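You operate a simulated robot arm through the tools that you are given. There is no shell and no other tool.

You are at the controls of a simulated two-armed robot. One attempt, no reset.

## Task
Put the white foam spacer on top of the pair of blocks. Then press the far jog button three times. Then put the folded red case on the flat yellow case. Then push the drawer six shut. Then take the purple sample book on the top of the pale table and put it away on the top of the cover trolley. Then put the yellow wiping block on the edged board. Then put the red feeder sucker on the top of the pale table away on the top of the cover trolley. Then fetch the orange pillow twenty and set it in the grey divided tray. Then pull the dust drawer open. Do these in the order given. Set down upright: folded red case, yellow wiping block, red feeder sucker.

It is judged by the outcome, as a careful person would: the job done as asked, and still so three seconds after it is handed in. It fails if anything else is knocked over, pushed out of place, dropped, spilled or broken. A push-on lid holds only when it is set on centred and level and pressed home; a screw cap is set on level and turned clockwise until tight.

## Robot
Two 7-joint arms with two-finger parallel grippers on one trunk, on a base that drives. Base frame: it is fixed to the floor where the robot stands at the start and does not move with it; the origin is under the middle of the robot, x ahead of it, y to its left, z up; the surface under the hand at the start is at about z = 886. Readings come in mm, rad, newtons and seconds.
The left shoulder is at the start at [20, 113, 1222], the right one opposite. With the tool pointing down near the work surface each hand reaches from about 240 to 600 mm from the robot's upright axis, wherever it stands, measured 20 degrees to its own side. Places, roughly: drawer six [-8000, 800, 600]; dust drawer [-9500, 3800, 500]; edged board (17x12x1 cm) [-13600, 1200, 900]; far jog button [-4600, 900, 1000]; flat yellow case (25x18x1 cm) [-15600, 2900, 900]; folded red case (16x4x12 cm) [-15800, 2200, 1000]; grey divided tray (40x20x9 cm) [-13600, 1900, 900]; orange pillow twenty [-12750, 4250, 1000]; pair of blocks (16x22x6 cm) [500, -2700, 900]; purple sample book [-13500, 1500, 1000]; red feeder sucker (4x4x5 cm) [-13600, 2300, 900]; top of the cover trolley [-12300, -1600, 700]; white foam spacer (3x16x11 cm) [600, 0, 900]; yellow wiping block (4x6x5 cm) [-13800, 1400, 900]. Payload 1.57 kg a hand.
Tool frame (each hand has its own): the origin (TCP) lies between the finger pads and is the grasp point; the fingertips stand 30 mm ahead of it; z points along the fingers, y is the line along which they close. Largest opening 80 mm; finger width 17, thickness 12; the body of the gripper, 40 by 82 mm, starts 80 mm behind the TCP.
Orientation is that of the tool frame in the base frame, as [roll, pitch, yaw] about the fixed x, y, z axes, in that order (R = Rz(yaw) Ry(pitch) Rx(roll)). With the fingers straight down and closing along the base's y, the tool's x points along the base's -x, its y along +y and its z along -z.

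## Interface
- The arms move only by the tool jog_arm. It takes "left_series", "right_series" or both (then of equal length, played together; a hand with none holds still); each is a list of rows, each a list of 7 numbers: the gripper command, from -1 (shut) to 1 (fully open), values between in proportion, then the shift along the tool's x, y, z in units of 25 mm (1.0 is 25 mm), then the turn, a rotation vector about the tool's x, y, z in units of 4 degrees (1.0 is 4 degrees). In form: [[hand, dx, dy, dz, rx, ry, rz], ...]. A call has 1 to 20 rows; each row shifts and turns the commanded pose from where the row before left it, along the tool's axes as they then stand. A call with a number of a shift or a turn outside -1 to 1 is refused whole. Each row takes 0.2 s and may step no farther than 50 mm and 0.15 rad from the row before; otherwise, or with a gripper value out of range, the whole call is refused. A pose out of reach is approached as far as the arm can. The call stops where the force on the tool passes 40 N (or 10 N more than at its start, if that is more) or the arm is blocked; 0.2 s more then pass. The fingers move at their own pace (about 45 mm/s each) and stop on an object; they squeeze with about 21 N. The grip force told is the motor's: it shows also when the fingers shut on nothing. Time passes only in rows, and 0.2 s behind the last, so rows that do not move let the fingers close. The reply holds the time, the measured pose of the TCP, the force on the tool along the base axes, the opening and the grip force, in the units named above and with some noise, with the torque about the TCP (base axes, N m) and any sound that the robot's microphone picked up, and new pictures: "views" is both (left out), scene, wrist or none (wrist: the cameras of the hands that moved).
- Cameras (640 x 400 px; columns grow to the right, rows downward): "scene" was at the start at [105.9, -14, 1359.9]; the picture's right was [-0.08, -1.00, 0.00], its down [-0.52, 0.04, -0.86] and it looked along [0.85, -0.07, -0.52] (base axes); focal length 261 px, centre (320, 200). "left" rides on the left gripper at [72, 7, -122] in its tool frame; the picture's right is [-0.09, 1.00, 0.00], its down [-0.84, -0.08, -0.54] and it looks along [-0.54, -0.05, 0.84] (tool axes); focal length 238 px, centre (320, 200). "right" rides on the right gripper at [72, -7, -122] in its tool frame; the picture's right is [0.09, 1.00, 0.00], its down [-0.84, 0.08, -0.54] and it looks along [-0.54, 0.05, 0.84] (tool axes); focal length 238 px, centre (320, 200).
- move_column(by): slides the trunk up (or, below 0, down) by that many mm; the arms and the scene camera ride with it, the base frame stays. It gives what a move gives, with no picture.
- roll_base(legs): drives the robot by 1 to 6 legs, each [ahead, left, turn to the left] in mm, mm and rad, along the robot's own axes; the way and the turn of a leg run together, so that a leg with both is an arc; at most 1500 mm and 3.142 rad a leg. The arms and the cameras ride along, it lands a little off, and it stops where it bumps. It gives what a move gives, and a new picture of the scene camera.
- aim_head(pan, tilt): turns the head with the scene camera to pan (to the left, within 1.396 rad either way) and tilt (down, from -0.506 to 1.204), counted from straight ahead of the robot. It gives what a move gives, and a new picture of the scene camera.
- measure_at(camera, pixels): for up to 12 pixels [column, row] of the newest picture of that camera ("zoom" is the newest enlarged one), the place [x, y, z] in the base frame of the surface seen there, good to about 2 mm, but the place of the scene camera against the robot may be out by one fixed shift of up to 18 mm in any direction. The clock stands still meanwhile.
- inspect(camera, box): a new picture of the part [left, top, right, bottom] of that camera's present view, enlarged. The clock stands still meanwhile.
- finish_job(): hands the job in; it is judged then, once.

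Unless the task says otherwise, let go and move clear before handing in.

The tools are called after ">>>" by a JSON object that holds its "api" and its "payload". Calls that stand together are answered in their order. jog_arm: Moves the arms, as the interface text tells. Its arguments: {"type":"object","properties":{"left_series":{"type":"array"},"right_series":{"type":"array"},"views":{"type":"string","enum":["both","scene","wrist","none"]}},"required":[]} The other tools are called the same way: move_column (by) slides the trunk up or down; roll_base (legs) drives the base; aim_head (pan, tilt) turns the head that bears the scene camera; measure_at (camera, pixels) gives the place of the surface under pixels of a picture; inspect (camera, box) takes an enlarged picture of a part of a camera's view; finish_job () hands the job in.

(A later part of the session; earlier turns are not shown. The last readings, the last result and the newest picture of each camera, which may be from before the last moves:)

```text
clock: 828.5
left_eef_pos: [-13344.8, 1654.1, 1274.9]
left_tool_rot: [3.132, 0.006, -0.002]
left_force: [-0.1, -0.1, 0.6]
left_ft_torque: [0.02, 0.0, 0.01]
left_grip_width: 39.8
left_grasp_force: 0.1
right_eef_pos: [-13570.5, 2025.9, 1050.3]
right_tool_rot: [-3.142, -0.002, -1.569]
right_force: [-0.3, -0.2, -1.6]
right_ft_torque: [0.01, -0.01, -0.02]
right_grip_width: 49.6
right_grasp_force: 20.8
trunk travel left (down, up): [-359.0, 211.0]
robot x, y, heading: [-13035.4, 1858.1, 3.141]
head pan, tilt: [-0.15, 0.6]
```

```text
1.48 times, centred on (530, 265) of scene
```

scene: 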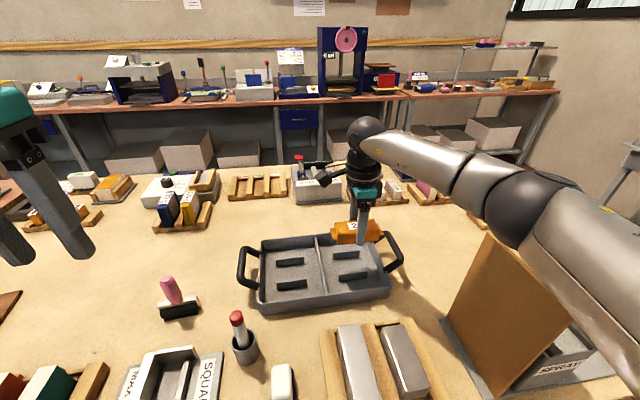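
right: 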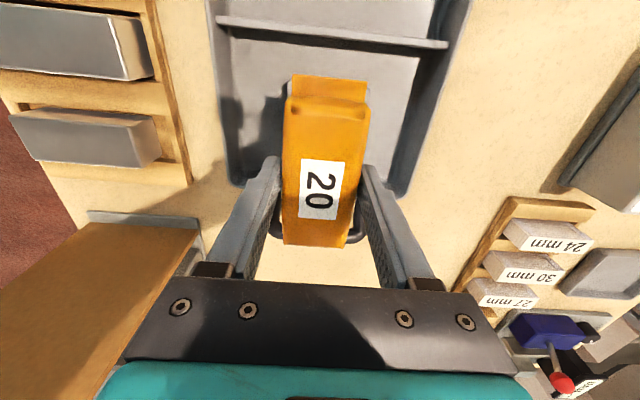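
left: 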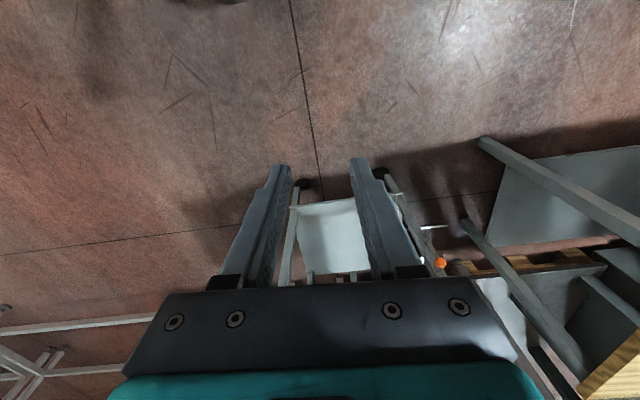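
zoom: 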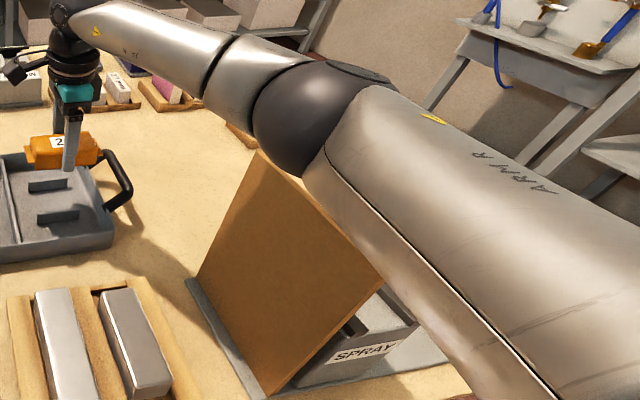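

The elbow would come down close to the tall plank at y≈2188. The tray's left half has an identical nest well clear of it, so I'll shift south and use that one.

>>> {"api": "roll_base", "payload": {"legs": [[0, 155, 0]]}}

>>> {"api": "jog_arm", "payload": {"right_series": [[-1, 0, -1, 0, 0, 0, 0], [-1, 0, -1, 0, 0, 0, 0], [-1, 0, -1, 0, 0, 0, 0], [-1, 0, -1, 0, 0, 0, 0]], "views": "wrist"}}

>>> {"api": "inspect", "payload": {"camera": "scene", "box": [220, 200, 440, 330]}}

```text
clock: 829.9
left_eef_pos: [-13345.3, 1501.1, 1273.9]
left_tool_rot: [3.133, 0.005, -0.003]
left_force: [1.2, -0.3, -0.3]
left_ft_torque: [0.01, 0.0, 0.02]
left_grip_width: 40.0
left_grasp_force: 0.0
right_eef_pos: [-13570.9, 1875.6, 1050.8]
right_tool_rot: [3.141, 0.0, -1.571]
right_force: [0.1, -0.7, -1.4]
right_ft_torque: [-0.01, 0.03, 0.01]
right_grip_width: 49.7
right_grasp_force: 20.6
trunk travel left (down, up): [-359.0, 211.0]
robot x, y, heading: [-13037.0, 1711.5, 3.138]
head pan, tilt: [-0.15, 0.6]
```

scene: 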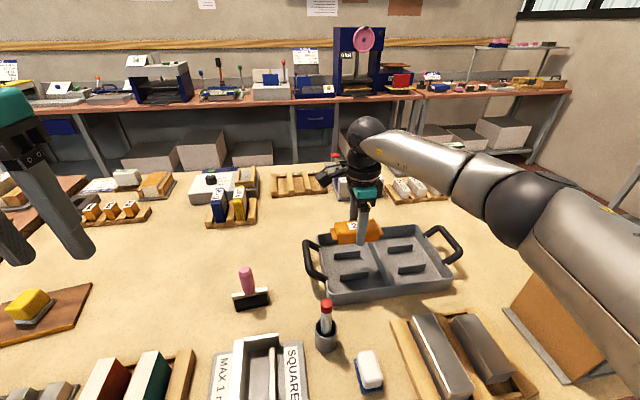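

```text
clock: 830.9
left_eef_pos: [-13345.7, 1501.3, 1274.6]
left_tool_rot: [3.133, 0.007, -0.005]
left_force: [0.3, -1.0, -0.4]
left_ft_torque: [0.01, 0.03, 0.02]
left_grip_width: 40.1
left_grasp_force: 0.1
right_eef_pos: [-13469.3, 1875.4, 1050.2]
right_tool_rot: [-3.141, -0.001, -1.574]
right_force: [-0.2, -1.2, -1.6]
right_ft_torque: [0.03, -0.03, -0.02]
right_grip_width: 49.6
right_grasp_force: 21.2
trunk travel left (down, up): [-359.0, 211.0]
robot x, y, heading: [-13036.1, 1709.0, 3.134]
head pan, tilt: [-0.15, 0.6]
```

right: 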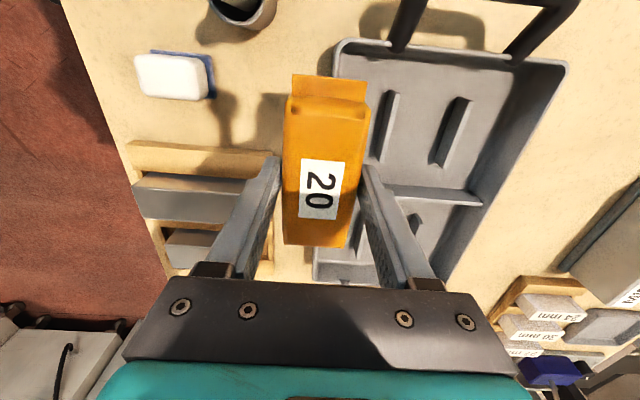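

```text
2.91 times, centred on (330, 265) of scene
```

zoom: 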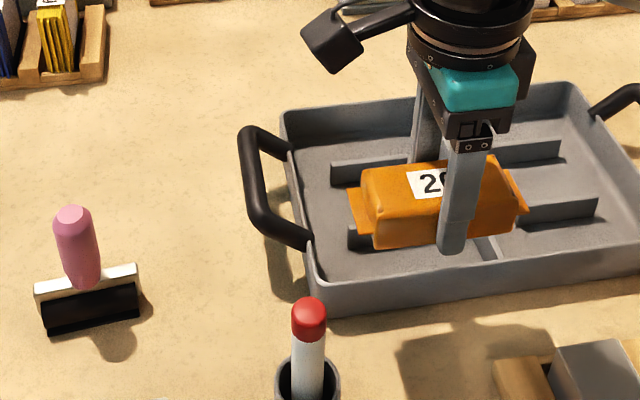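

>>> {"api": "measure_at", "payload": {"camera": "right", "pixels": [[391, 97], [378, 155], [462, 102], [440, 160], [394, 96], [456, 110], [430, 130], [398, 150], [360, 60], [470, 195], [545, 80], [383, 152]]}}

>>> {"api": "inspect", "payload": {"camera": "right", "box": [340, 60, 520, 220]}}

```text
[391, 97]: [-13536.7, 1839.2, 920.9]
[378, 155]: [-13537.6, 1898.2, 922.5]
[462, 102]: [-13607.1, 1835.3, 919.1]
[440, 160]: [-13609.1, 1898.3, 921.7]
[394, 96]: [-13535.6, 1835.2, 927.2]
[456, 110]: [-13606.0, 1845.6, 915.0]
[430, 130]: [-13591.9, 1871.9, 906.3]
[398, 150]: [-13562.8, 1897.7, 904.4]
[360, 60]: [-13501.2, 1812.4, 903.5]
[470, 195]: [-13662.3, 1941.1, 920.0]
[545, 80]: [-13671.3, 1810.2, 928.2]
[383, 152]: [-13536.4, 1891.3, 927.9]
```

```text
2.50 times, centred on (430, 140) of right
```

zoom: 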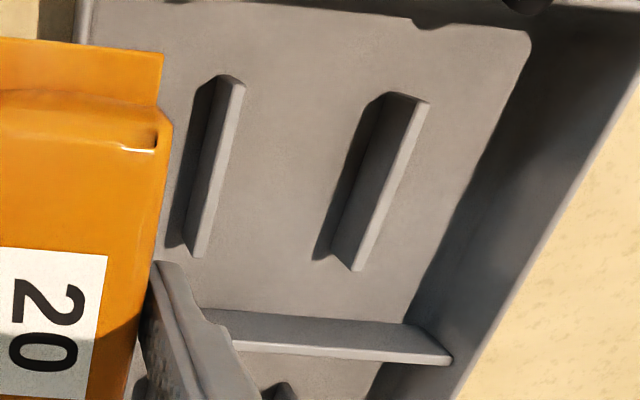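

>>> {"api": "jog_arm", "payload": {"right_series": [[-1, 0.3, 1, 0, 0, 0, 0], [-1, 0, 1, 0, 0, 0, 0], [-1, 0, 1, 0, 0, 0, 0], [-1, 0, 1, 0, 0, 0, 0], [-1, 0, 0.15, 0, 0, 0, 0]], "views": "none"}}

>>> {"api": "move_column", "payload": {"by": -60}}

>>> {"api": "jog_arm", "payload": {"right_series": [[-1, 0, 0, 0, 0, 0, 0]]}}

>>> {"api": "inspect", "payload": {"camera": "scene", "box": [270, 180, 480, 320]}}

```text
clock: 832.1
left_eef_pos: [-13345.7, 1501.2, 1273.5]
left_tool_rot: [3.133, 0.003, -0.006]
left_force: [0.1, -0.1, -0.6]
left_ft_torque: [0.01, 0.0, 0.01]
left_grip_width: 39.9
left_grasp_force: 0.1
right_eef_pos: [-13573.3, 1868.4, 1049.7]
right_tool_rot: [3.141, 0.0, -1.569]
right_force: [0.5, 0.3, -1.8]
right_ft_torque: [0.01, 0.01, -0.01]
right_grip_width: 49.5
right_grasp_force: 21.0
trunk travel left (down, up): [-359.0, 211.0]
robot x, y, heading: [-13037.8, 1707.0, 3.134]
head pan, tilt: [-0.15, 0.6]
```

```text
clock: 833.1
left_eef_pos: [-13345.2, 1501.2, 1214.8]
left_tool_rot: [3.134, 0.007, -0.004]
left_force: [-0.7, 0.0, 0.1]
left_ft_torque: [0.02, 0.01, 0.0]
left_grip_width: 40.4
left_grasp_force: 0.0
right_eef_pos: [-13574.2, 1868.4, 988.9]
right_tool_rot: [3.139, 0.0, -1.571]
right_force: [-0.1, -0.9, -1.7]
right_ft_torque: [0.01, -0.02, -0.03]
right_grip_width: 49.3
right_grasp_force: 21.1
trunk travel left (down, up): [-299.0, 270.0]
robot x, y, heading: [-13036.5, 1707.7, 3.138]
head pan, tilt: [-0.15, 0.6]
```

```text
clock: 833.5
left_eef_pos: [-13344.8, 1501.1, 1215.4]
left_tool_rot: [3.132, 0.005, -0.005]
left_force: [0.2, -0.7, -0.3]
left_ft_torque: [-0.01, 0.01, 0.03]
left_grip_width: 39.9
left_grasp_force: 0.0
right_eef_pos: [-13574.3, 1868.3, 988.9]
right_tool_rot: [3.14, 0.001, -1.571]
right_force: [-1.0, -0.1, -1.4]
right_ft_torque: [-0.03, -0.01, 0.02]
right_grip_width: 49.7
right_grasp_force: 20.9
trunk travel left (down, up): [-299.0, 270.0]
robot x, y, heading: [-13035.8, 1706.3, 3.136]
head pan, tilt: [-0.15, 0.6]
```

scene: 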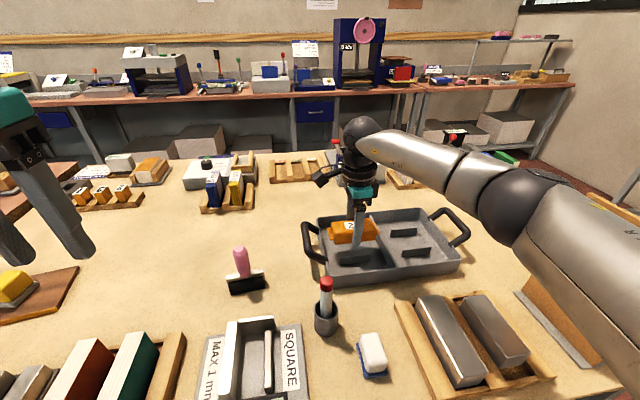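
right: 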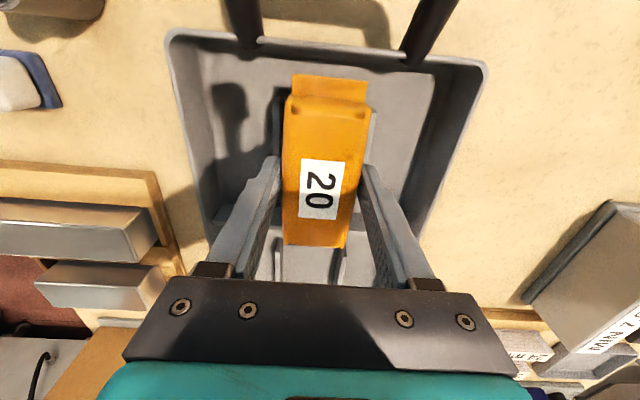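

```text
2.86 times, centred on (375, 250) of scene
```

zoom: 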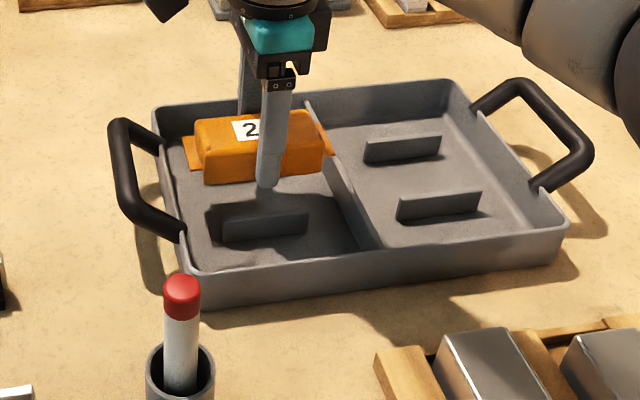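

>>> {"api": "move_column", "payload": {"by": -25}}

>>> {"api": "jog_arm", "payload": {"right_series": [[-1, 0, 0, 0.05, 0, 0, 0]], "views": "wrist"}}

```text
clock: 834.2
left_eef_pos: [-13344.9, 1502.1, 1188.5]
left_tool_rot: [3.134, 0.006, -0.003]
left_force: [-0.2, 1.1, -0.3]
left_ft_torque: [0.01, 0.01, 0.0]
left_grip_width: 40.2
left_grasp_force: 0.1
right_eef_pos: [-13573.7, 1868.1, 964.1]
right_tool_rot: [-3.141, 0.0, -1.571]
right_force: [0.0, -0.2, -1.9]
right_ft_torque: [0.0, 0.0, 0.0]
right_grip_width: 49.6
right_grasp_force: 21.4
trunk travel left (down, up): [-274.0, 296.0]
robot x, y, heading: [-13038.2, 1709.4, 3.126]
head pan, tilt: [-0.15, 0.6]
```

```text
clock: 834.6
left_eef_pos: [-13345.3, 1501.8, 1189.9]
left_tool_rot: [3.133, 0.005, -0.005]
left_force: [-0.1, -0.2, -0.2]
left_ft_torque: [-0.04, -0.02, 0.01]
left_grip_width: 40.0
left_grasp_force: 0.1
right_eef_pos: [-13575.1, 1868.4, 963.5]
right_tool_rot: [-3.141, 0.0, -1.572]
right_force: [-0.3, 0.0, -1.2]
right_ft_torque: [0.0, 0.01, 0.03]
right_grip_width: 49.6
right_grasp_force: 20.6
trunk travel left (down, up): [-274.0, 296.0]
robot x, y, heading: [-13038.7, 1706.0, 3.131]
head pan, tilt: [-0.15, 0.6]
```

right: 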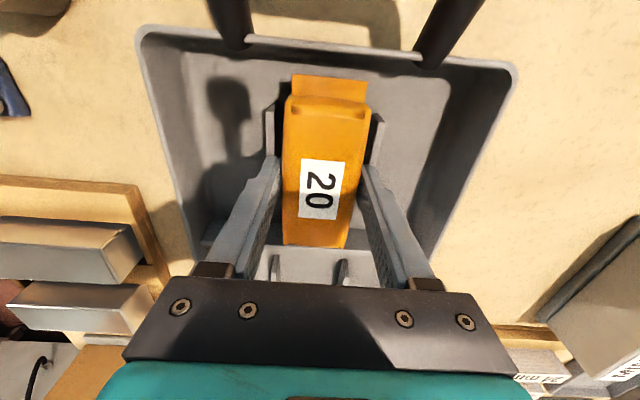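

The pillow is centred between the ridges, fingertips just above their tops. Lower 2 mm more and release.

>>> {"api": "move_column", "payload": {"by": -2.5}}

>>> {"api": "jog_arm", "payload": {"right_series": [[0.5, 0, 0, 0, 0, 0, 0], [0.5, 0, 0, 0, 0, 0, 0], [0.5, 0, 0, 0, 0, 0, 0], [0.5, 0, 0, 0, 0, 0, 0]]}}

>>> {"api": "inspect", "payload": {"camera": "scene", "box": [270, 180, 480, 320]}}

```text
clock: 835.2
left_eef_pos: [-13343.4, 1501.4, 1187.1]
left_tool_rot: [3.132, 0.006, -0.004]
left_force: [0.0, -0.2, 0.6]
left_ft_torque: [0.0, 0.01, -0.01]
left_grip_width: 40.3
left_grasp_force: 0.1
right_eef_pos: [-13574.8, 1868.4, 960.4]
right_tool_rot: [3.14, -0.001, -1.571]
right_force: [-0.2, 0.1, -1.4]
right_ft_torque: [-0.01, 0.01, -0.05]
right_grip_width: 49.6
right_grasp_force: 21.1
trunk travel left (down, up): [-272.0, 298.0]
robot x, y, heading: [-13037.1, 1705.1, 3.137]
head pan, tilt: [-0.15, 0.6]
```

```text
clock: 836.2
left_eef_pos: [-13345.2, 1501.6, 1187.2]
left_tool_rot: [3.134, 0.005, -0.004]
left_force: [-0.5, 0.2, 0.2]
left_ft_torque: [0.01, 0.01, 0.0]
left_grip_width: 40.2
left_grasp_force: 0.1
right_eef_pos: [-13575.1, 1868.3, 961.7]
right_tool_rot: [3.141, -0.001, -1.571]
right_force: [-0.3, 0.5, 0.1]
right_ft_torque: [-0.04, -0.03, 0.02]
right_grip_width: 59.8
right_grasp_force: 0.0
trunk travel left (down, up): [-272.0, 298.0]
robot x, y, heading: [-13035.7, 1707.8, 3.132]
head pan, tilt: [-0.15, 0.6]
```

scene: 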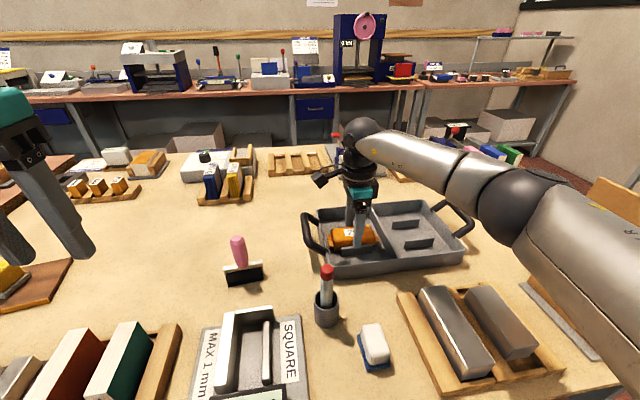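
right: 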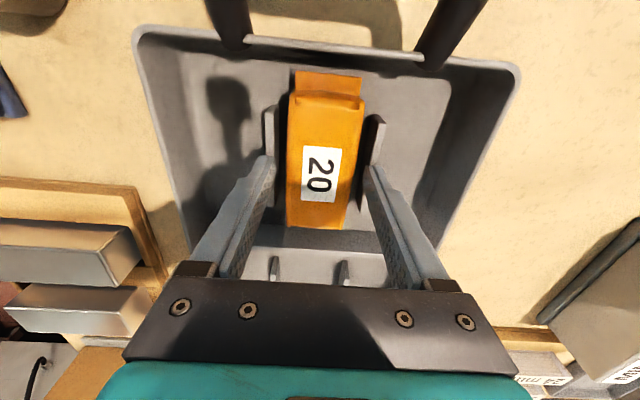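

```text
2.86 times, centred on (375, 250) of scene
```

zoom: 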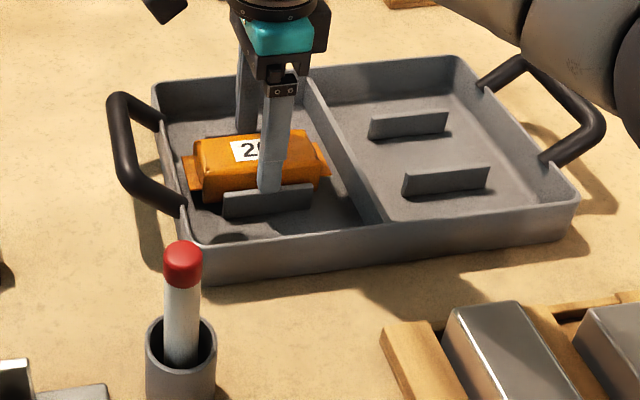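

Pillow 20 sits in the nest. I'll raise clear, back off, and then look for the dust drawer to the north-east.

>>> {"api": "move_column", "payload": {"by": 220}}

>>> {"api": "roll_base", "payload": {"legs": [[-470, 0, 0], [0, -1250, 0], [0, 0, 1.57], [0, 0, 1.57]]}}

>>> {"api": "aim_head", "payload": {"pan": 0.1, "tilt": 0.35}}

```text
clock: 838.5
left_eef_pos: [-13346.3, 1502.6, 1407.7]
left_tool_rot: [3.134, 0.005, -0.003]
left_force: [0.1, 0.8, 0.0]
left_ft_torque: [-0.03, 0.0, 0.0]
left_grip_width: 40.0
left_grasp_force: 0.1
right_eef_pos: [-13574.4, 1868.1, 1180.3]
right_tool_rot: [3.141, 0.0, -1.571]
right_force: [0.9, -0.2, -0.8]
right_ft_torque: [0.01, 0.0, 0.0]
right_grip_width: 59.8
right_grasp_force: 0.1
trunk travel left (down, up): [-492.0, 78.0]
robot x, y, heading: [-13038.2, 1707.7, 3.132]
head pan, tilt: [-0.15, 0.6]
```

```text
clock: 854.8
left_eef_pos: [-12258.0, 3145.6, 1408.6]
left_tool_rot: [3.131, 0.005, 3.127]
left_force: [0.2, 1.1, -0.1]
left_ft_torque: [-0.01, 0.0, 0.01]
left_grip_width: 39.8
left_grasp_force: 0.0
right_eef_pos: [-12032.5, 2776.2, 1180.4]
right_tool_rot: [3.139, 0.0, 1.561]
right_force: [-0.2, 0.1, 0.2]
right_ft_torque: [0.05, 0.05, 0.02]
right_grip_width: 60.0
right_grasp_force: 0.1
trunk travel left (down, up): [-492.0, 78.0]
robot x, y, heading: [-12570.5, 2940.7, -0.02]
head pan, tilt: [-0.15, 0.6]
```

scene: 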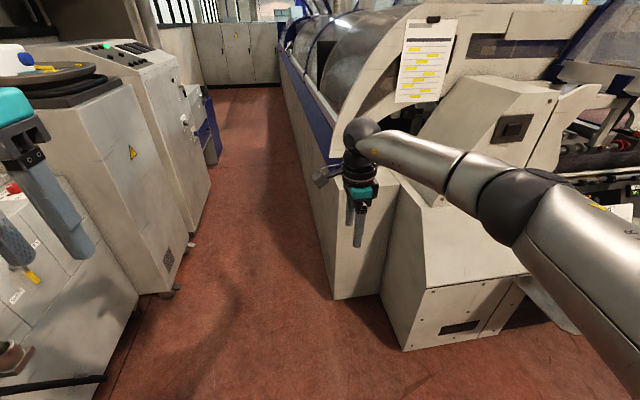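

```text
clock: 855.5
left_eef_pos: [-12258.8, 3144.6, 1407.8]
left_tool_rot: [3.132, 0.004, 3.128]
left_force: [-0.1, 0.9, -0.4]
left_ft_torque: [0.02, 0.0, -0.02]
left_grip_width: 40.0
left_grasp_force: 0.1
right_eef_pos: [-12032.1, 2775.6, 1181.1]
right_tool_rot: [-3.141, -0.001, 1.563]
right_force: [-0.6, -0.8, -0.1]
right_ft_torque: [0.04, -0.06, 0.06]
right_grip_width: 60.1
right_grasp_force: 0.0
trunk travel left (down, up): [-492.0, 78.0]
robot x, y, heading: [-12567.7, 2941.3, -0.012]
head pan, tilt: [0.099, 0.351]
```

scene: 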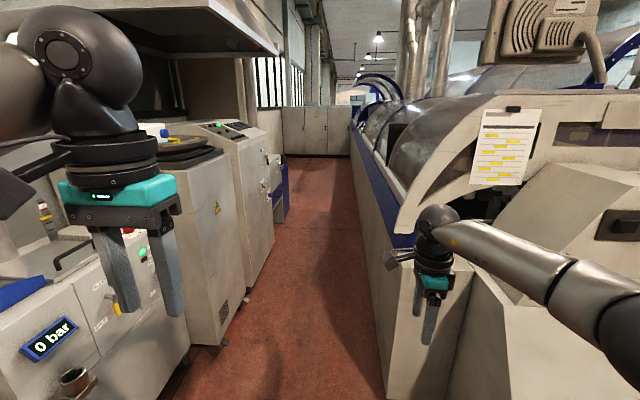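

>>> {"api": "measure_at", "payload": {"camera": "scene", "pixels": [[385, 330], [372, 250], [355, 180], [240, 310], [272, 240], [280, 200], [288, 180], [215, 350], [300, 140], [320, 170], [283, 190], [190, 330]]}}

>>> {"api": "inspect", "payload": {"camera": "scene", "box": [200, 90, 420, 260]}}

```text
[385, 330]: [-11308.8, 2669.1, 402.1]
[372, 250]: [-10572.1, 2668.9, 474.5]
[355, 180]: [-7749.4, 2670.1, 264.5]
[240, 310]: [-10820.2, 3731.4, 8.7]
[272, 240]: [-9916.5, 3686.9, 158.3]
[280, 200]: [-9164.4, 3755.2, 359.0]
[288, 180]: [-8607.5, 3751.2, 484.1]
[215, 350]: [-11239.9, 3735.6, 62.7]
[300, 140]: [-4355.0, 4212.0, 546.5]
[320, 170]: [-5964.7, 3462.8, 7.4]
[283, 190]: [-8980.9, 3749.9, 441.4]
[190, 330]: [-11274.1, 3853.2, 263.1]
```

```text
2.35 times, centred on (310, 175) of scene
```

zoom: 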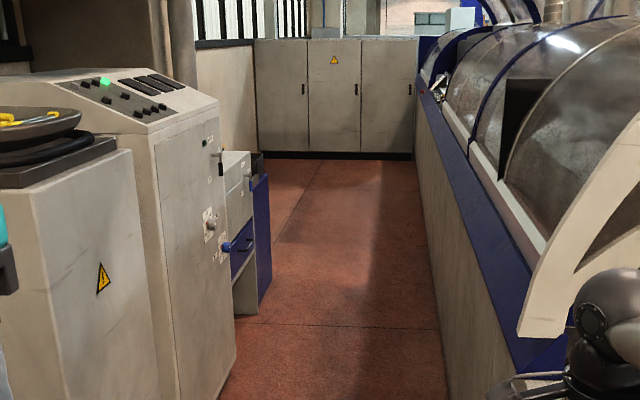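

The corridor along the machine's north face (y 2669) to the cabinets (y≈3700–3755) is about 1 m wide. I'll tuck the right hand in and go east along its middle toward the blue drawer near x≈-9500.

>>> {"api": "jog_arm", "payload": {"right_series": [[0.5, 0, -1, 0, 0, 0, 0], [0.5, 0, -1, 0, 0, 0, 0], [0.5, 0, -1, 0, 0, 0, 0], [0.5, 0, -1, 0, 0, 0, 0], [0.5, 0, -1, 0, 0, 0, 0], [0.5, 0, -1, -0.5, 0, 0, 0], [0.5, 0, -1, -0.5, 0, 0, 0]], "views": "none"}}

>>> {"api": "roll_base", "payload": {"legs": [[0, 250, 0.015], [1200, 0, 0]]}}

>>> {"api": "aim_head", "payload": {"pan": 0.35, "tilt": 0.45}}

```text
clock: 857.1
left_eef_pos: [-12258.8, 3144.4, 1406.5]
left_tool_rot: [3.131, 0.006, 3.128]
left_force: [-0.3, -0.1, -0.8]
left_ft_torque: [0.01, -0.02, -0.04]
left_grip_width: 39.7
left_grasp_force: 0.0
right_eef_pos: [-12208.0, 2780.7, 1206.4]
right_tool_rot: [3.141, 0.0, 1.561]
right_force: [0.7, -0.4, 1.5]
right_ft_torque: [0.0, -0.01, 0.0]
right_grip_width: 60.0
right_grasp_force: 0.0
trunk travel left (down, up): [-492.0, 78.0]
robot x, y, heading: [-12568.7, 2939.2, -0.014]
head pan, tilt: [0.099, 0.351]
```

```text
clock: 864.6
left_eef_pos: [-11066.6, 3408.5, 1406.9]
left_tool_rot: [3.133, 0.004, -3.124]
left_force: [0.1, 0.8, -0.5]
left_ft_torque: [-0.03, -0.03, -0.03]
left_grip_width: 39.8
left_grasp_force: 0.1
right_eef_pos: [-11004.2, 3044.8, 1205.8]
right_tool_rot: [-3.142, 0.0, 1.592]
right_force: [-0.2, 0.0, 0.0]
right_ft_torque: [0.01, 0.0, 0.03]
right_grip_width: 59.9
right_grasp_force: 0.0
trunk travel left (down, up): [-492.0, 78.0]
robot x, y, heading: [-11370.9, 3198.3, 0.018]
head pan, tilt: [0.099, 0.351]
```

scene: 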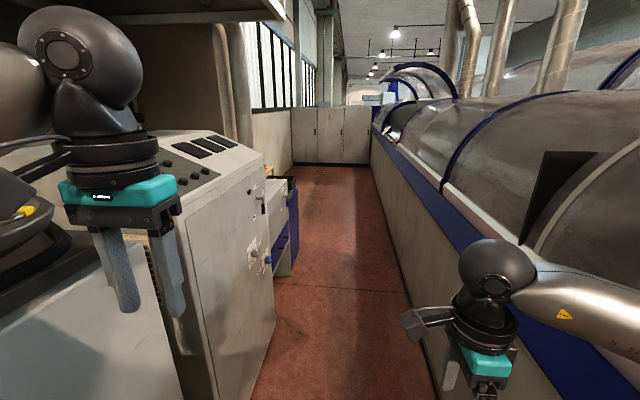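

```text
clock: 865.4
left_eef_pos: [-11067.2, 3409.2, 1407.4]
left_tool_rot: [3.133, 0.006, -3.124]
left_force: [-0.5, -0.5, -0.3]
left_ft_torque: [-0.01, -0.02, 0.01]
left_grip_width: 40.2
left_grasp_force: 0.1
right_eef_pos: [-11006.5, 3045.5, 1206.4]
right_tool_rot: [3.141, 0.0, 1.592]
right_force: [0.4, 0.3, 1.2]
right_ft_torque: [0.01, -0.01, 0.01]
right_grip_width: 60.1
right_grasp_force: 0.0
trunk travel left (down, up): [-492.0, 78.0]
robot x, y, heading: [-11368.1, 3194.4, 0.02]
head pan, tilt: [0.351, 0.45]
```

scene: 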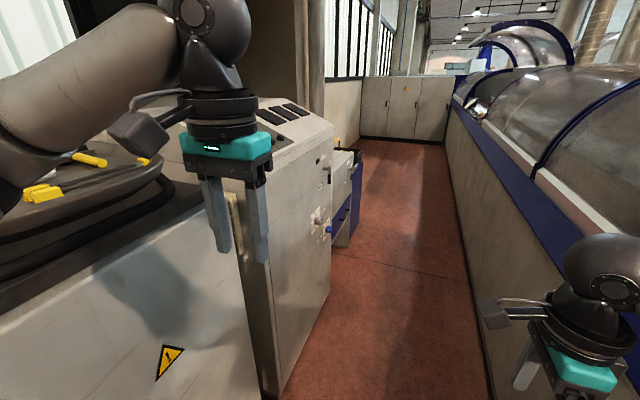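

>>> {"api": "roll_base", "payload": {"legs": [[100, -50, -0.02], [1100, 0, 0]]}}

>>> {"api": "aim_head", "payload": {"pan": 0.55, "tilt": 0.55}}

>>> {"api": "inspect", "payload": {"camera": "scene", "box": [200, 60, 480, 300]}}

```text
clock: 871.9
left_eef_pos: [-9838.0, 3324.7, 1407.3]
left_tool_rot: [3.131, 0.006, 3.113]
left_force: [0.3, 0.0, 0.6]
left_ft_torque: [-0.03, 0.04, 0.01]
left_grip_width: 39.9
left_grasp_force: 0.1
right_eef_pos: [-9793.2, 2957.0, 1206.4]
right_tool_rot: [-3.14, -0.001, 1.548]
right_force: [-0.3, -0.6, 0.6]
right_ft_torque: [0.0, -0.02, -0.01]
right_grip_width: 59.8
right_grasp_force: 0.0
trunk travel left (down, up): [-492.0, 78.0]
robot x, y, heading: [-10149.2, 3124.1, -0.03]
head pan, tilt: [0.351, 0.45]
```

scene: 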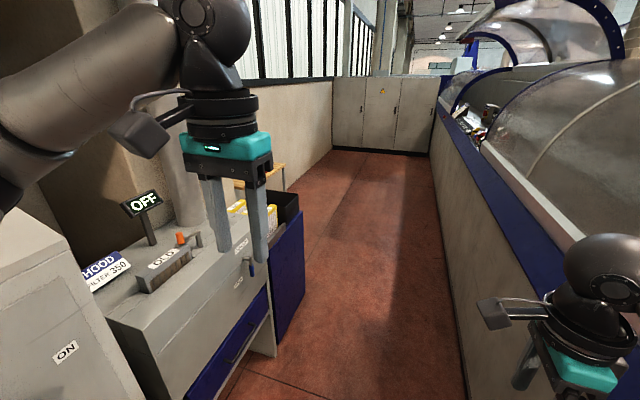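

```text
clock: 872.6
left_eef_pos: [-9838.4, 3326.1, 1408.0]
left_tool_rot: [3.133, 0.007, 3.114]
left_force: [-0.7, -0.8, 0.9]
left_ft_torque: [-0.05, 0.01, -0.01]
left_grip_width: 40.2
left_grasp_force: 0.0
right_eef_pos: [-9794.2, 2958.9, 1207.0]
right_tool_rot: [3.141, 0.001, 1.545]
right_force: [0.0, 0.0, 0.2]
right_ft_torque: [-0.02, -0.03, 0.02]
right_grip_width: 60.0
right_grasp_force: 0.0
trunk travel left (down, up): [-492.0, 78.0]
robot x, y, heading: [-10153.0, 3126.9, -0.028]
head pan, tilt: [0.55, 0.55]
```

scene: 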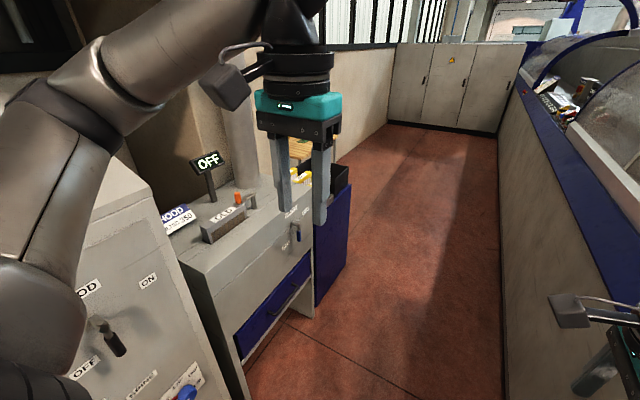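

```text
1.67 times, centred on (340, 180) of scene
```

zoom: 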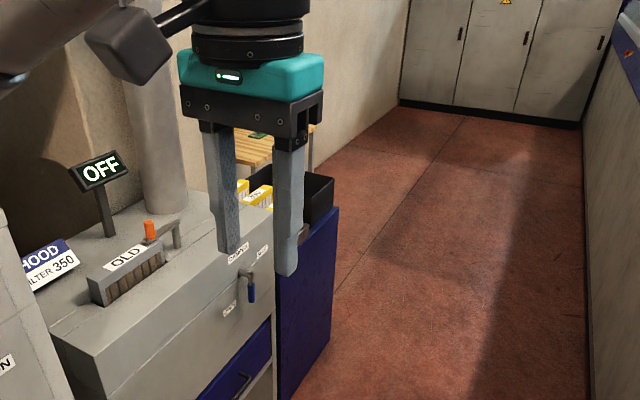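

>>> {"api": "measure_at", "payload": {"camera": "scene", "pixels": [[270, 315], [295, 282], [300, 275], [250, 345], [305, 265], [265, 300], [285, 300], [280, 340], [290, 235], [240, 270], [335, 230], [320, 300]]}}

>>> {"api": "inspect", "payload": {"camera": "scene", "box": [220, 230, 340, 370]}}

```text
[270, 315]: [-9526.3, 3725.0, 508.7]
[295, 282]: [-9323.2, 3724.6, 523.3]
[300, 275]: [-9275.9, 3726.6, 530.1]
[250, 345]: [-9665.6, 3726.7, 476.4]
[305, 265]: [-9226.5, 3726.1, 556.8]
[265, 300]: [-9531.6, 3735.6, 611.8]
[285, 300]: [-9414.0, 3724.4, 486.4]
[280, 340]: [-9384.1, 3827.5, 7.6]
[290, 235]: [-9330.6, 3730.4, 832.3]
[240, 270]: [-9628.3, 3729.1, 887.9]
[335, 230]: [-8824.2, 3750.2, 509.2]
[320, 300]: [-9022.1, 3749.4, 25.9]
```

```text
2.86 times, centred on (280, 300) of scene
```

zoom: 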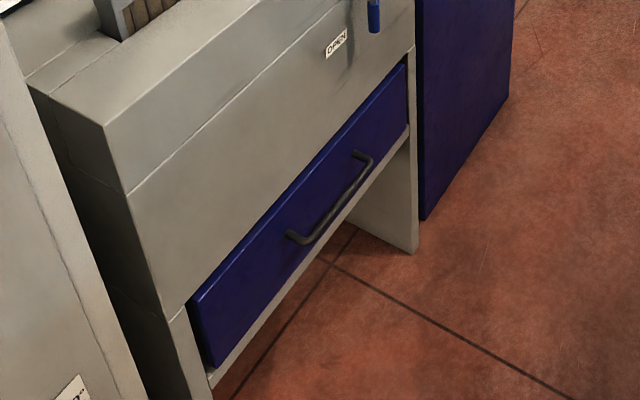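

>>> {"api": "measure_at", "payload": {"camera": "zoom", "pixels": [[333, 207], [300, 240], [290, 236], [366, 165], [356, 152], [320, 224], [350, 185], [345, 200], [200, 300], [405, 70], [215, 365], [405, 130]]}}

```text
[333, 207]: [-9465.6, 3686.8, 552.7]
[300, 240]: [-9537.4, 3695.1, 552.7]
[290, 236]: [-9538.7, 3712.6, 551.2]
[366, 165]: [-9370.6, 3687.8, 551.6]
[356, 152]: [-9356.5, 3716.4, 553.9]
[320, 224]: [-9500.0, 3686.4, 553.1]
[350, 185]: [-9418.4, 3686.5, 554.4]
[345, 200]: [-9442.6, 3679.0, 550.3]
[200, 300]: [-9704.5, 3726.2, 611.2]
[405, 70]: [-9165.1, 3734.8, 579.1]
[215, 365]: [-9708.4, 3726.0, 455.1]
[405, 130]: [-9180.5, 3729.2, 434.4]
```

The dust drawer's bar handle runs x -9545…-9355 at y≈3687, z≈547, with about 27 mm behind it. I'll line up with it and turn to face north.

>>> {"api": "roll_base", "payload": {"legs": [[515, 60, 0.028], [0, 0, 1.57]]}}

>>> {"api": "aim_head", "payload": {"pan": -0.25, "tilt": 0.9}}

```text
clock: 879.4
left_eef_pos: [-9832.8, 3487.4, 1407.1]
left_tool_rot: [3.133, 0.006, -1.605]
left_force: [0.3, -0.3, 0.3]
left_ft_torque: [0.03, -0.03, 0.0]
left_grip_width: 40.1
left_grasp_force: 0.1
right_eef_pos: [-9466.0, 3532.1, 1206.0]
right_tool_rot: [3.141, 0.003, 3.113]
right_force: [0.8, -0.5, -0.7]
right_ft_torque: [0.0, -0.02, 0.0]
right_grip_width: 59.7
right_grasp_force: 0.1
trunk travel left (down, up): [-492.0, 78.0]
robot x, y, heading: [-9639.0, 3178.6, 1.532]
head pan, tilt: [0.55, 0.55]
```

scene: 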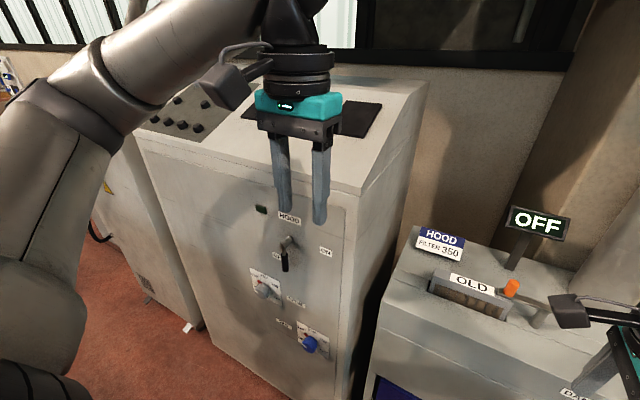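

```text
clock: 880.6
left_eef_pos: [-9832.3, 3488.1, 1407.9]
left_tool_rot: [3.133, 0.005, -1.604]
left_force: [1.0, 0.5, 0.5]
left_ft_torque: [0.02, -0.01, 0.0]
left_grip_width: 39.9
left_grasp_force: 0.0
right_eef_pos: [-9466.3, 3531.5, 1206.1]
right_tool_rot: [3.139, 0.0, 3.113]
right_force: [-0.6, 0.3, 0.2]
right_ft_torque: [-0.05, 0.0, 0.0]
right_grip_width: 60.0
right_grasp_force: 0.0
trunk travel left (down, up): [-492.0, 78.0]
robot x, y, heading: [-9636.1, 3172.4, 1.534]
head pan, tilt: [-0.25, 0.901]
```

scene: 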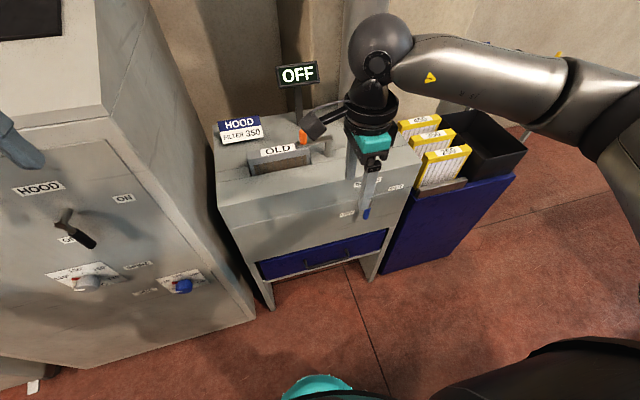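

Gripping from the front with a level hand avoids the unit's face. I'll square up, drop the trunk low, and pitch the right hand forward while easing down.

>>> {"api": "roll_base", "payload": {"legs": [[0, 0, 0.037]]}}

>>> {"api": "move_column", "payload": {"by": -390}}

>>> {"api": "move_column", "payload": {"by": -95}}

>>> {"api": "jog_arm", "payload": {"right_series": [[0.3, 0, 0.06, 0.21, -1, 0, 0], [0.3, 0, 0.06, 0.21, -1, 0, 0], [0.3, 0, 0.06, 0.21, -1, 0, 0], [0.3, 0, 0.06, 0.21, -1, 0, 0], [0.3, 0, 0.06, 0.21, -1, 0, 0], [0.3, 0, 0.06, 0.21, -1, 0, 0], [0.3, 0, 0.06, 0.21, -1, 0, 0], [0.3, 0, -0.07, 0.22, -1, 0, 0], [0.3, 0, -0.07, 0.22, -1, 0, 0], [0.3, 0, -0.07, 0.22, -1, 0, 0], [0.3, 0, -0.07, 0.22, -1, 0, 0], [0.3, 0, -0.07, 0.22, -1, 0, 0], [0.3, 0, -0.07, 0.22, -1, 0, 0], [0.3, 0, -0.07, 0.22, -1, 0, 0]]}}

```text
clock: 881.3
left_eef_pos: [-9843.5, 3480.1, 1407.5]
left_tool_rot: [3.133, 0.004, -1.568]
left_force: [0.1, -0.6, -0.4]
left_ft_torque: [-0.07, -0.01, 0.01]
left_grip_width: 40.1
left_grasp_force: 0.0
right_eef_pos: [-9478.2, 3537.0, 1206.7]
right_tool_rot: [3.141, 0.0, -3.134]
right_force: [0.2, 0.1, 0.3]
right_ft_torque: [0.0, 0.0, 0.01]
right_grip_width: 60.0
right_grasp_force: 0.1
trunk travel left (down, up): [-492.0, 78.0]
robot x, y, heading: [-9638.8, 3174.6, 1.568]
head pan, tilt: [-0.25, 0.901]
```

scene: 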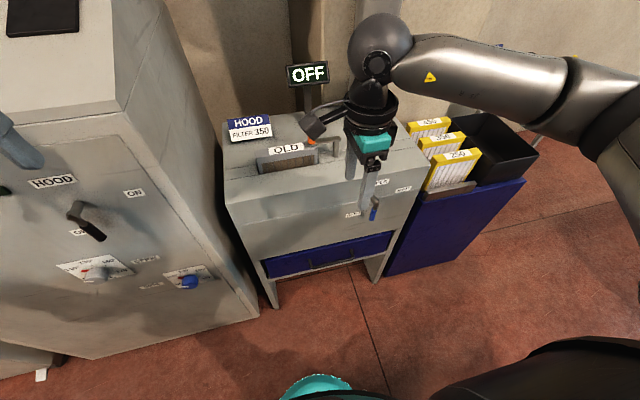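

```text
clock: 885.1
left_eef_pos: [-9844.6, 3480.2, 1017.2]
left_tool_rot: [3.134, 0.004, -1.567]
left_force: [-0.7, -0.3, -0.4]
left_ft_torque: [0.03, 0.03, 0.0]
left_grip_width: 39.9
left_grasp_force: 0.0
right_eef_pos: [-9479.4, 3537.3, 816.2]
right_tool_rot: [3.139, -0.001, -3.136]
right_force: [-1.4, 0.5, 0.8]
right_ft_torque: [0.03, -0.05, 0.0]
right_grip_width: 60.0
right_grasp_force: 0.1
trunk travel left (down, up): [-102.0, 468.0]
robot x, y, heading: [-9634.8, 3167.9, 1.572]
head pan, tilt: [-0.25, 0.901]
```

```text
clock: 886.4
left_eef_pos: [-9843.7, 3480.6, 921.7]
left_tool_rot: [3.133, 0.004, -1.567]
left_force: [-0.2, -0.8, 0.4]
left_ft_torque: [-0.01, 0.02, 0.0]
left_grip_width: 40.1
left_grasp_force: 0.0
right_eef_pos: [-9478.9, 3537.2, 722.2]
right_tool_rot: [3.14, 0.0, -3.134]
right_force: [-0.1, 0.5, -0.9]
right_ft_torque: [0.01, 0.02, 0.01]
right_grip_width: 59.9
right_grasp_force: 0.0
trunk travel left (down, up): [-7.0, 563.0]
robot x, y, heading: [-9636.8, 3172.8, 1.572]
head pan, tilt: [-0.25, 0.901]
```

```text
clock: 889.4
left_eef_pos: [-9842.8, 3479.7, 922.0]
left_tool_rot: [3.133, 0.006, -1.568]
left_force: [-0.3, 0.3, -0.6]
left_ft_torque: [0.01, 0.0, -0.01]
left_grip_width: 40.2
left_grasp_force: 0.0
right_eef_pos: [-9473.5, 3571.6, 675.6]
right_tool_rot: [2.356, -0.025, -3.111]
right_force: [-0.8, -0.9, 1.4]
right_ft_torque: [0.02, 0.0, -0.01]
right_grip_width: 52.1
right_grasp_force: 0.0
right hand out of reach, approached as far as the arm can: row 11, 12, 13, 14
trunk travel left (down, up): [-7.0, 563.0]
robot x, y, heading: [-9634.9, 3174.4, 1.576]
head pan, tilt: [-0.25, 0.901]
```

scene: 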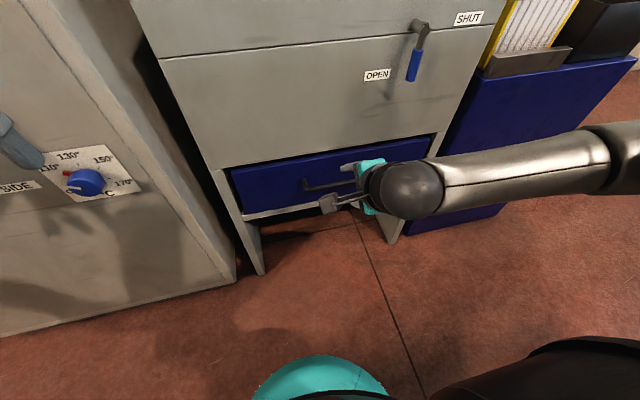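
right: 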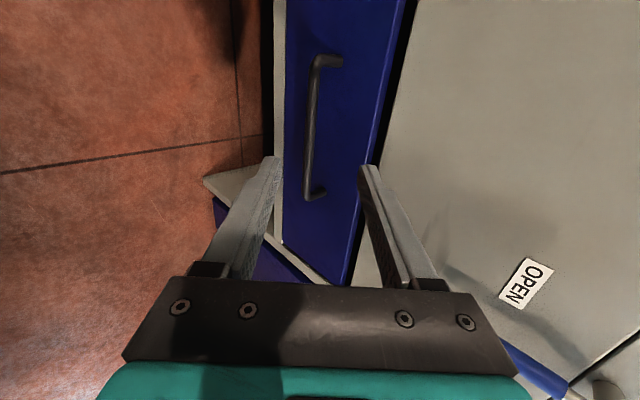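

>>> {"api": "measure_at", "payload": {"camera": "right", "pixels": [[309, 110], [309, 150], [313, 80], [315, 110], [350, 110], [330, 60], [318, 192], [295, 110], [390, 100], [278, 110]]}}

>>> {"api": "inspect", "payload": {"camera": "right", "box": [250, 30, 420, 230]}}

```text
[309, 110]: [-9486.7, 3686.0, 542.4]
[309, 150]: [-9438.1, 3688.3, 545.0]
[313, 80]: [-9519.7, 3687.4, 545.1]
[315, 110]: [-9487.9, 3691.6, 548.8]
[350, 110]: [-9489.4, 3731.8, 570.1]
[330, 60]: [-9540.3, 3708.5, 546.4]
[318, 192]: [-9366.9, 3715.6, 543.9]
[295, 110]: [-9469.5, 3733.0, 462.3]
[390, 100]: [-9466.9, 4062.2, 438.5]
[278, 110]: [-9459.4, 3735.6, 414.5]
```

```text
2.00 times, centred on (335, 130) of right
```

zoom: 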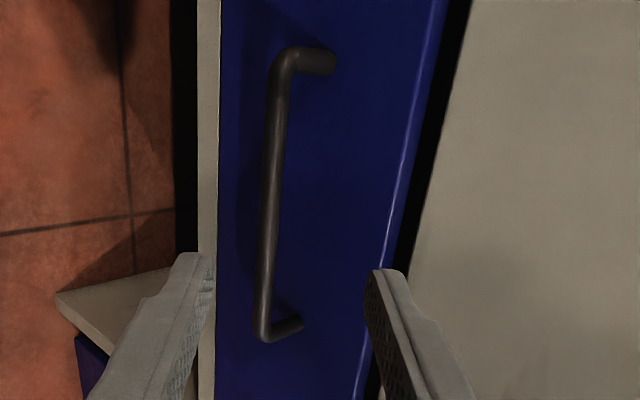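

The wrist view shows the bar (centre y≈3693, z≈545, x -9540…-9367) lying squarely between the fingers at this 45° pitch, with a 33 mm gap behind it. I'll advance along the finger axis so it enters the jaws.

>>> {"api": "jog_arm", "payload": {"right_series": [[0, 0, -0.26, 0.5, 0, 0, 0], [0, 0, 0, 1, 0, 0, 0], [0, 0, 0, 1, 0, 0, 0], [0, 0, 0, 1, 0, 0, 0], [0, 0, 0, 1, 0, 0, 0]]}}

```text
clock: 890.6
left_eef_pos: [-9843.2, 3480.4, 922.8]
left_tool_rot: [3.132, 0.005, -1.567]
left_force: [-0.6, -0.4, -0.5]
left_ft_torque: [0.01, 0.0, 0.0]
left_grip_width: 40.1
left_grasp_force: 0.0
right_eef_pos: [-9458.5, 3640.9, 623.0]
right_tool_rot: [2.356, -0.027, -3.111]
right_force: [0.0, -0.2, -0.3]
right_ft_torque: [-0.04, 0.04, 0.01]
right_grip_width: 40.1
right_grasp_force: 0.0
right hand out of reach, approached as far as the arm can: row 1, 2, 3, 4, 5
trunk travel left (down, up): [-7.0, 563.0]
robot x, y, heading: [-9637.5, 3172.8, 1.572]
head pan, tilt: [-0.25, 0.901]
```

scene: 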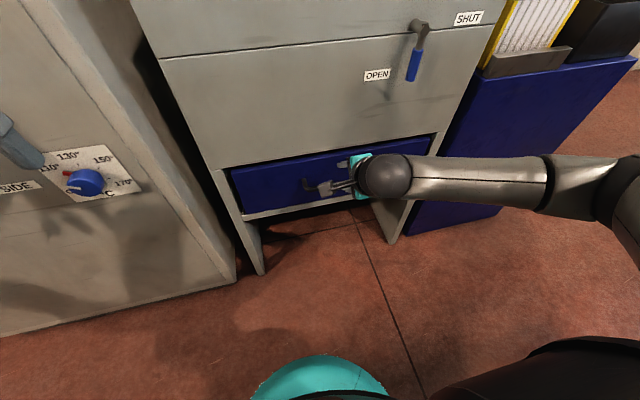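
right: 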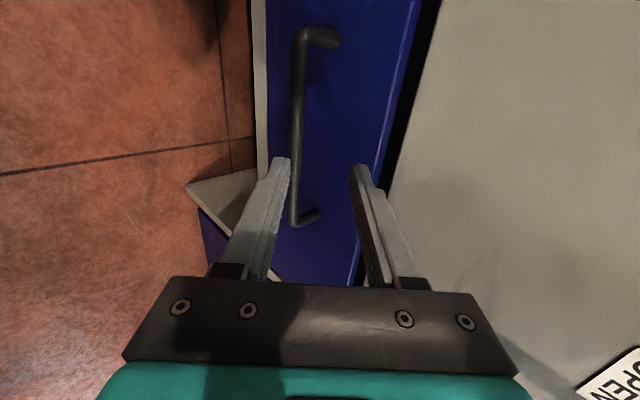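

The wrist is at its bend limit at 45°. I'll relax the pitch to about 29°, which still clears the unit's face, and re-aim.

>>> {"api": "jog_arm", "payload": {"right_series": [[-0.1, 0, 0, -0.4, 1, 0, 0], [-0.1, 0, 0, -0.4, 1, 0, 0], [-0.1, 0, 0, 0, 1, 0, 0], [-0.1, 0, 0, 0, 1, 0, 0]], "views": "wrist"}}

```text
clock: 891.6
left_eef_pos: [-9842.1, 3481.6, 922.8]
left_tool_rot: [3.134, 0.004, -1.568]
left_force: [-0.4, 0.3, -0.6]
left_ft_torque: [0.0, -0.01, -0.01]
left_grip_width: 39.7
left_grasp_force: 0.0
right_eef_pos: [-9458.4, 3626.9, 637.8]
right_tool_rot: [2.631, -0.026, -3.112]
right_force: [-0.1, 0.5, 0.3]
right_ft_torque: [-0.02, 0.01, -0.02]
right_grip_width: 36.1
right_grasp_force: 0.1
trunk travel left (down, up): [-7.0, 563.0]
robot x, y, heading: [-9635.0, 3174.4, 1.574]
head pan, tilt: [-0.25, 0.901]
```

right: 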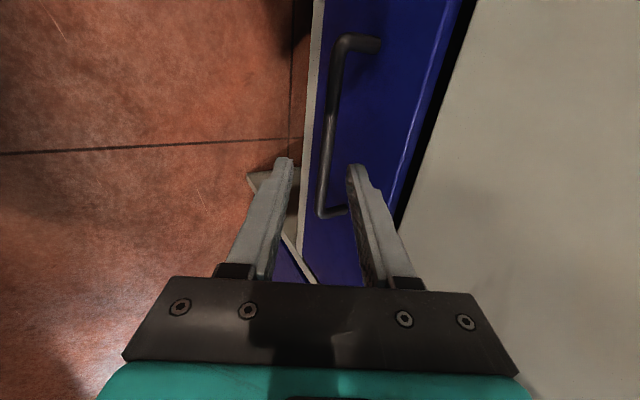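

>>> {"api": "jog_arm", "payload": {"right_series": [[-0.1, 0, 0.5, 0.5, 0, 0, 0], [-0.1, 0, 0, 1, 0, 0, 0], [-0.1, 0, 0, 1, 0, 0, 0]], "views": "wrist"}}

```text
clock: 892.4
left_eef_pos: [-9843.2, 3480.0, 922.3]
left_tool_rot: [3.133, 0.005, -1.567]
left_force: [0.1, 0.2, 0.3]
left_ft_torque: [-0.02, -0.02, -0.03]
left_grip_width: 39.9
left_grasp_force: 0.0
right_eef_pos: [-9460.7, 3669.3, 588.5]
right_tool_rot: [2.628, -0.024, -3.112]
right_force: [0.4, -0.5, -0.2]
right_ft_torque: [0.03, 0.05, -0.01]
right_grip_width: 35.9
right_grasp_force: 0.2
trunk travel left (down, up): [-7.0, 563.0]
robot x, y, heading: [-9637.3, 3172.4, 1.569]
head pan, tilt: [-0.25, 0.901]
```

right: 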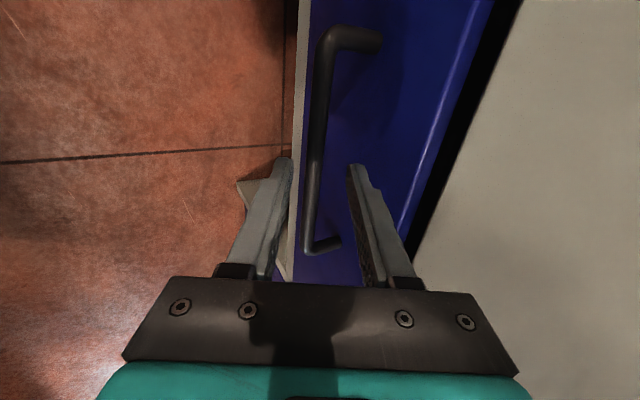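

>>> {"api": "jog_arm", "payload": {"right_series": [[-0.1, 0, 0, 0.7, 0, 0, 0], [-0.1, 0, 0, 0.68, 0, 0, 0]], "views": "wrist"}}

```text
clock: 893.0
left_eef_pos: [-9843.9, 3480.4, 922.9]
left_tool_rot: [3.133, 0.005, -1.566]
left_force: [0.5, 0.0, -0.5]
left_ft_torque: [-0.04, 0.01, -0.01]
left_grip_width: 39.7
left_grasp_force: 0.2
right_eef_pos: [-9462.3, 3686.1, 561.0]
right_tool_rot: [2.627, -0.025, -3.113]
right_force: [0.0, 0.4, 0.3]
right_ft_torque: [-0.01, 0.02, 0.01]
right_grip_width: 36.1
right_grasp_force: 0.1
trunk travel left (down, up): [-7.0, 563.0]
robot x, y, heading: [-9637.5, 3176.5, 1.57]
head pan, tilt: [-0.25, 0.901]
```

right: 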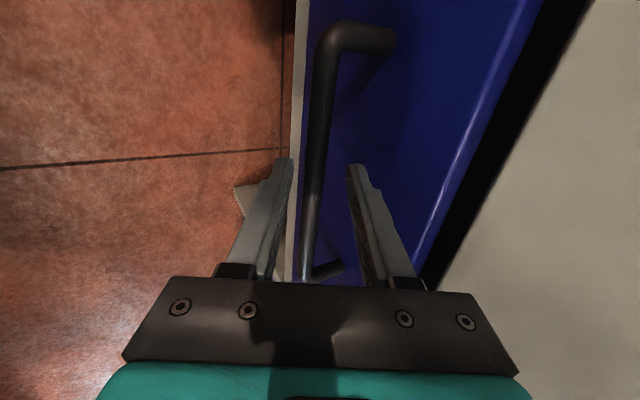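

The bar now lies between the fingers with no contact force. Close on it.

>>> {"api": "jog_arm", "payload": {"right_series": [[-1, 0, 0, 0, 0, 0, 0], [-1, 0, 0, 0, 0, 0, 0], [-1, 0, 0, 0, 0, 0, 0], [-1, 0, 0, 0, 0, 0, 0]]}}

```text
clock: 894.0
left_eef_pos: [-9843.6, 3481.5, 921.7]
left_tool_rot: [3.132, 0.006, -1.567]
left_force: [0.5, -0.5, 0.2]
left_ft_torque: [-0.01, 0.05, -0.05]
left_grip_width: 40.0
left_grasp_force: 0.1
right_eef_pos: [-9462.8, 3683.5, 556.8]
right_tool_rot: [2.633, -0.026, -3.113]
right_force: [-0.8, -12.8, -6.7]
right_ft_torque: [-0.29, -0.06, -0.35]
right_grip_width: 14.0
right_grasp_force: 30.3
trunk travel left (down, up): [-7.0, 563.0]
robot x, y, heading: [-9637.5, 3174.9, 1.571]
head pan, tilt: [-0.25, 0.901]
```

scene: 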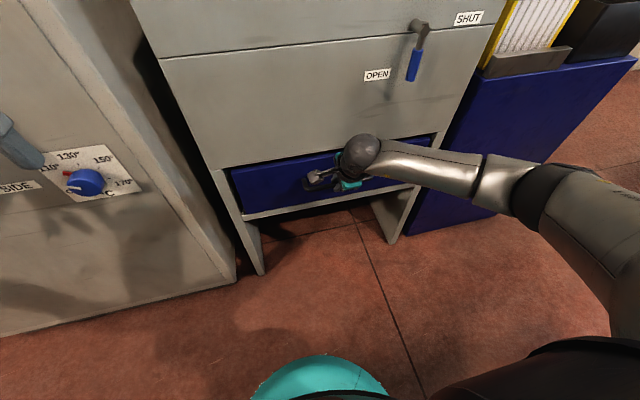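
right: 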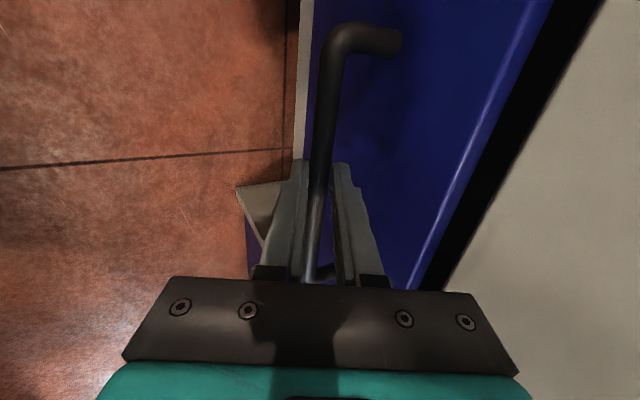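

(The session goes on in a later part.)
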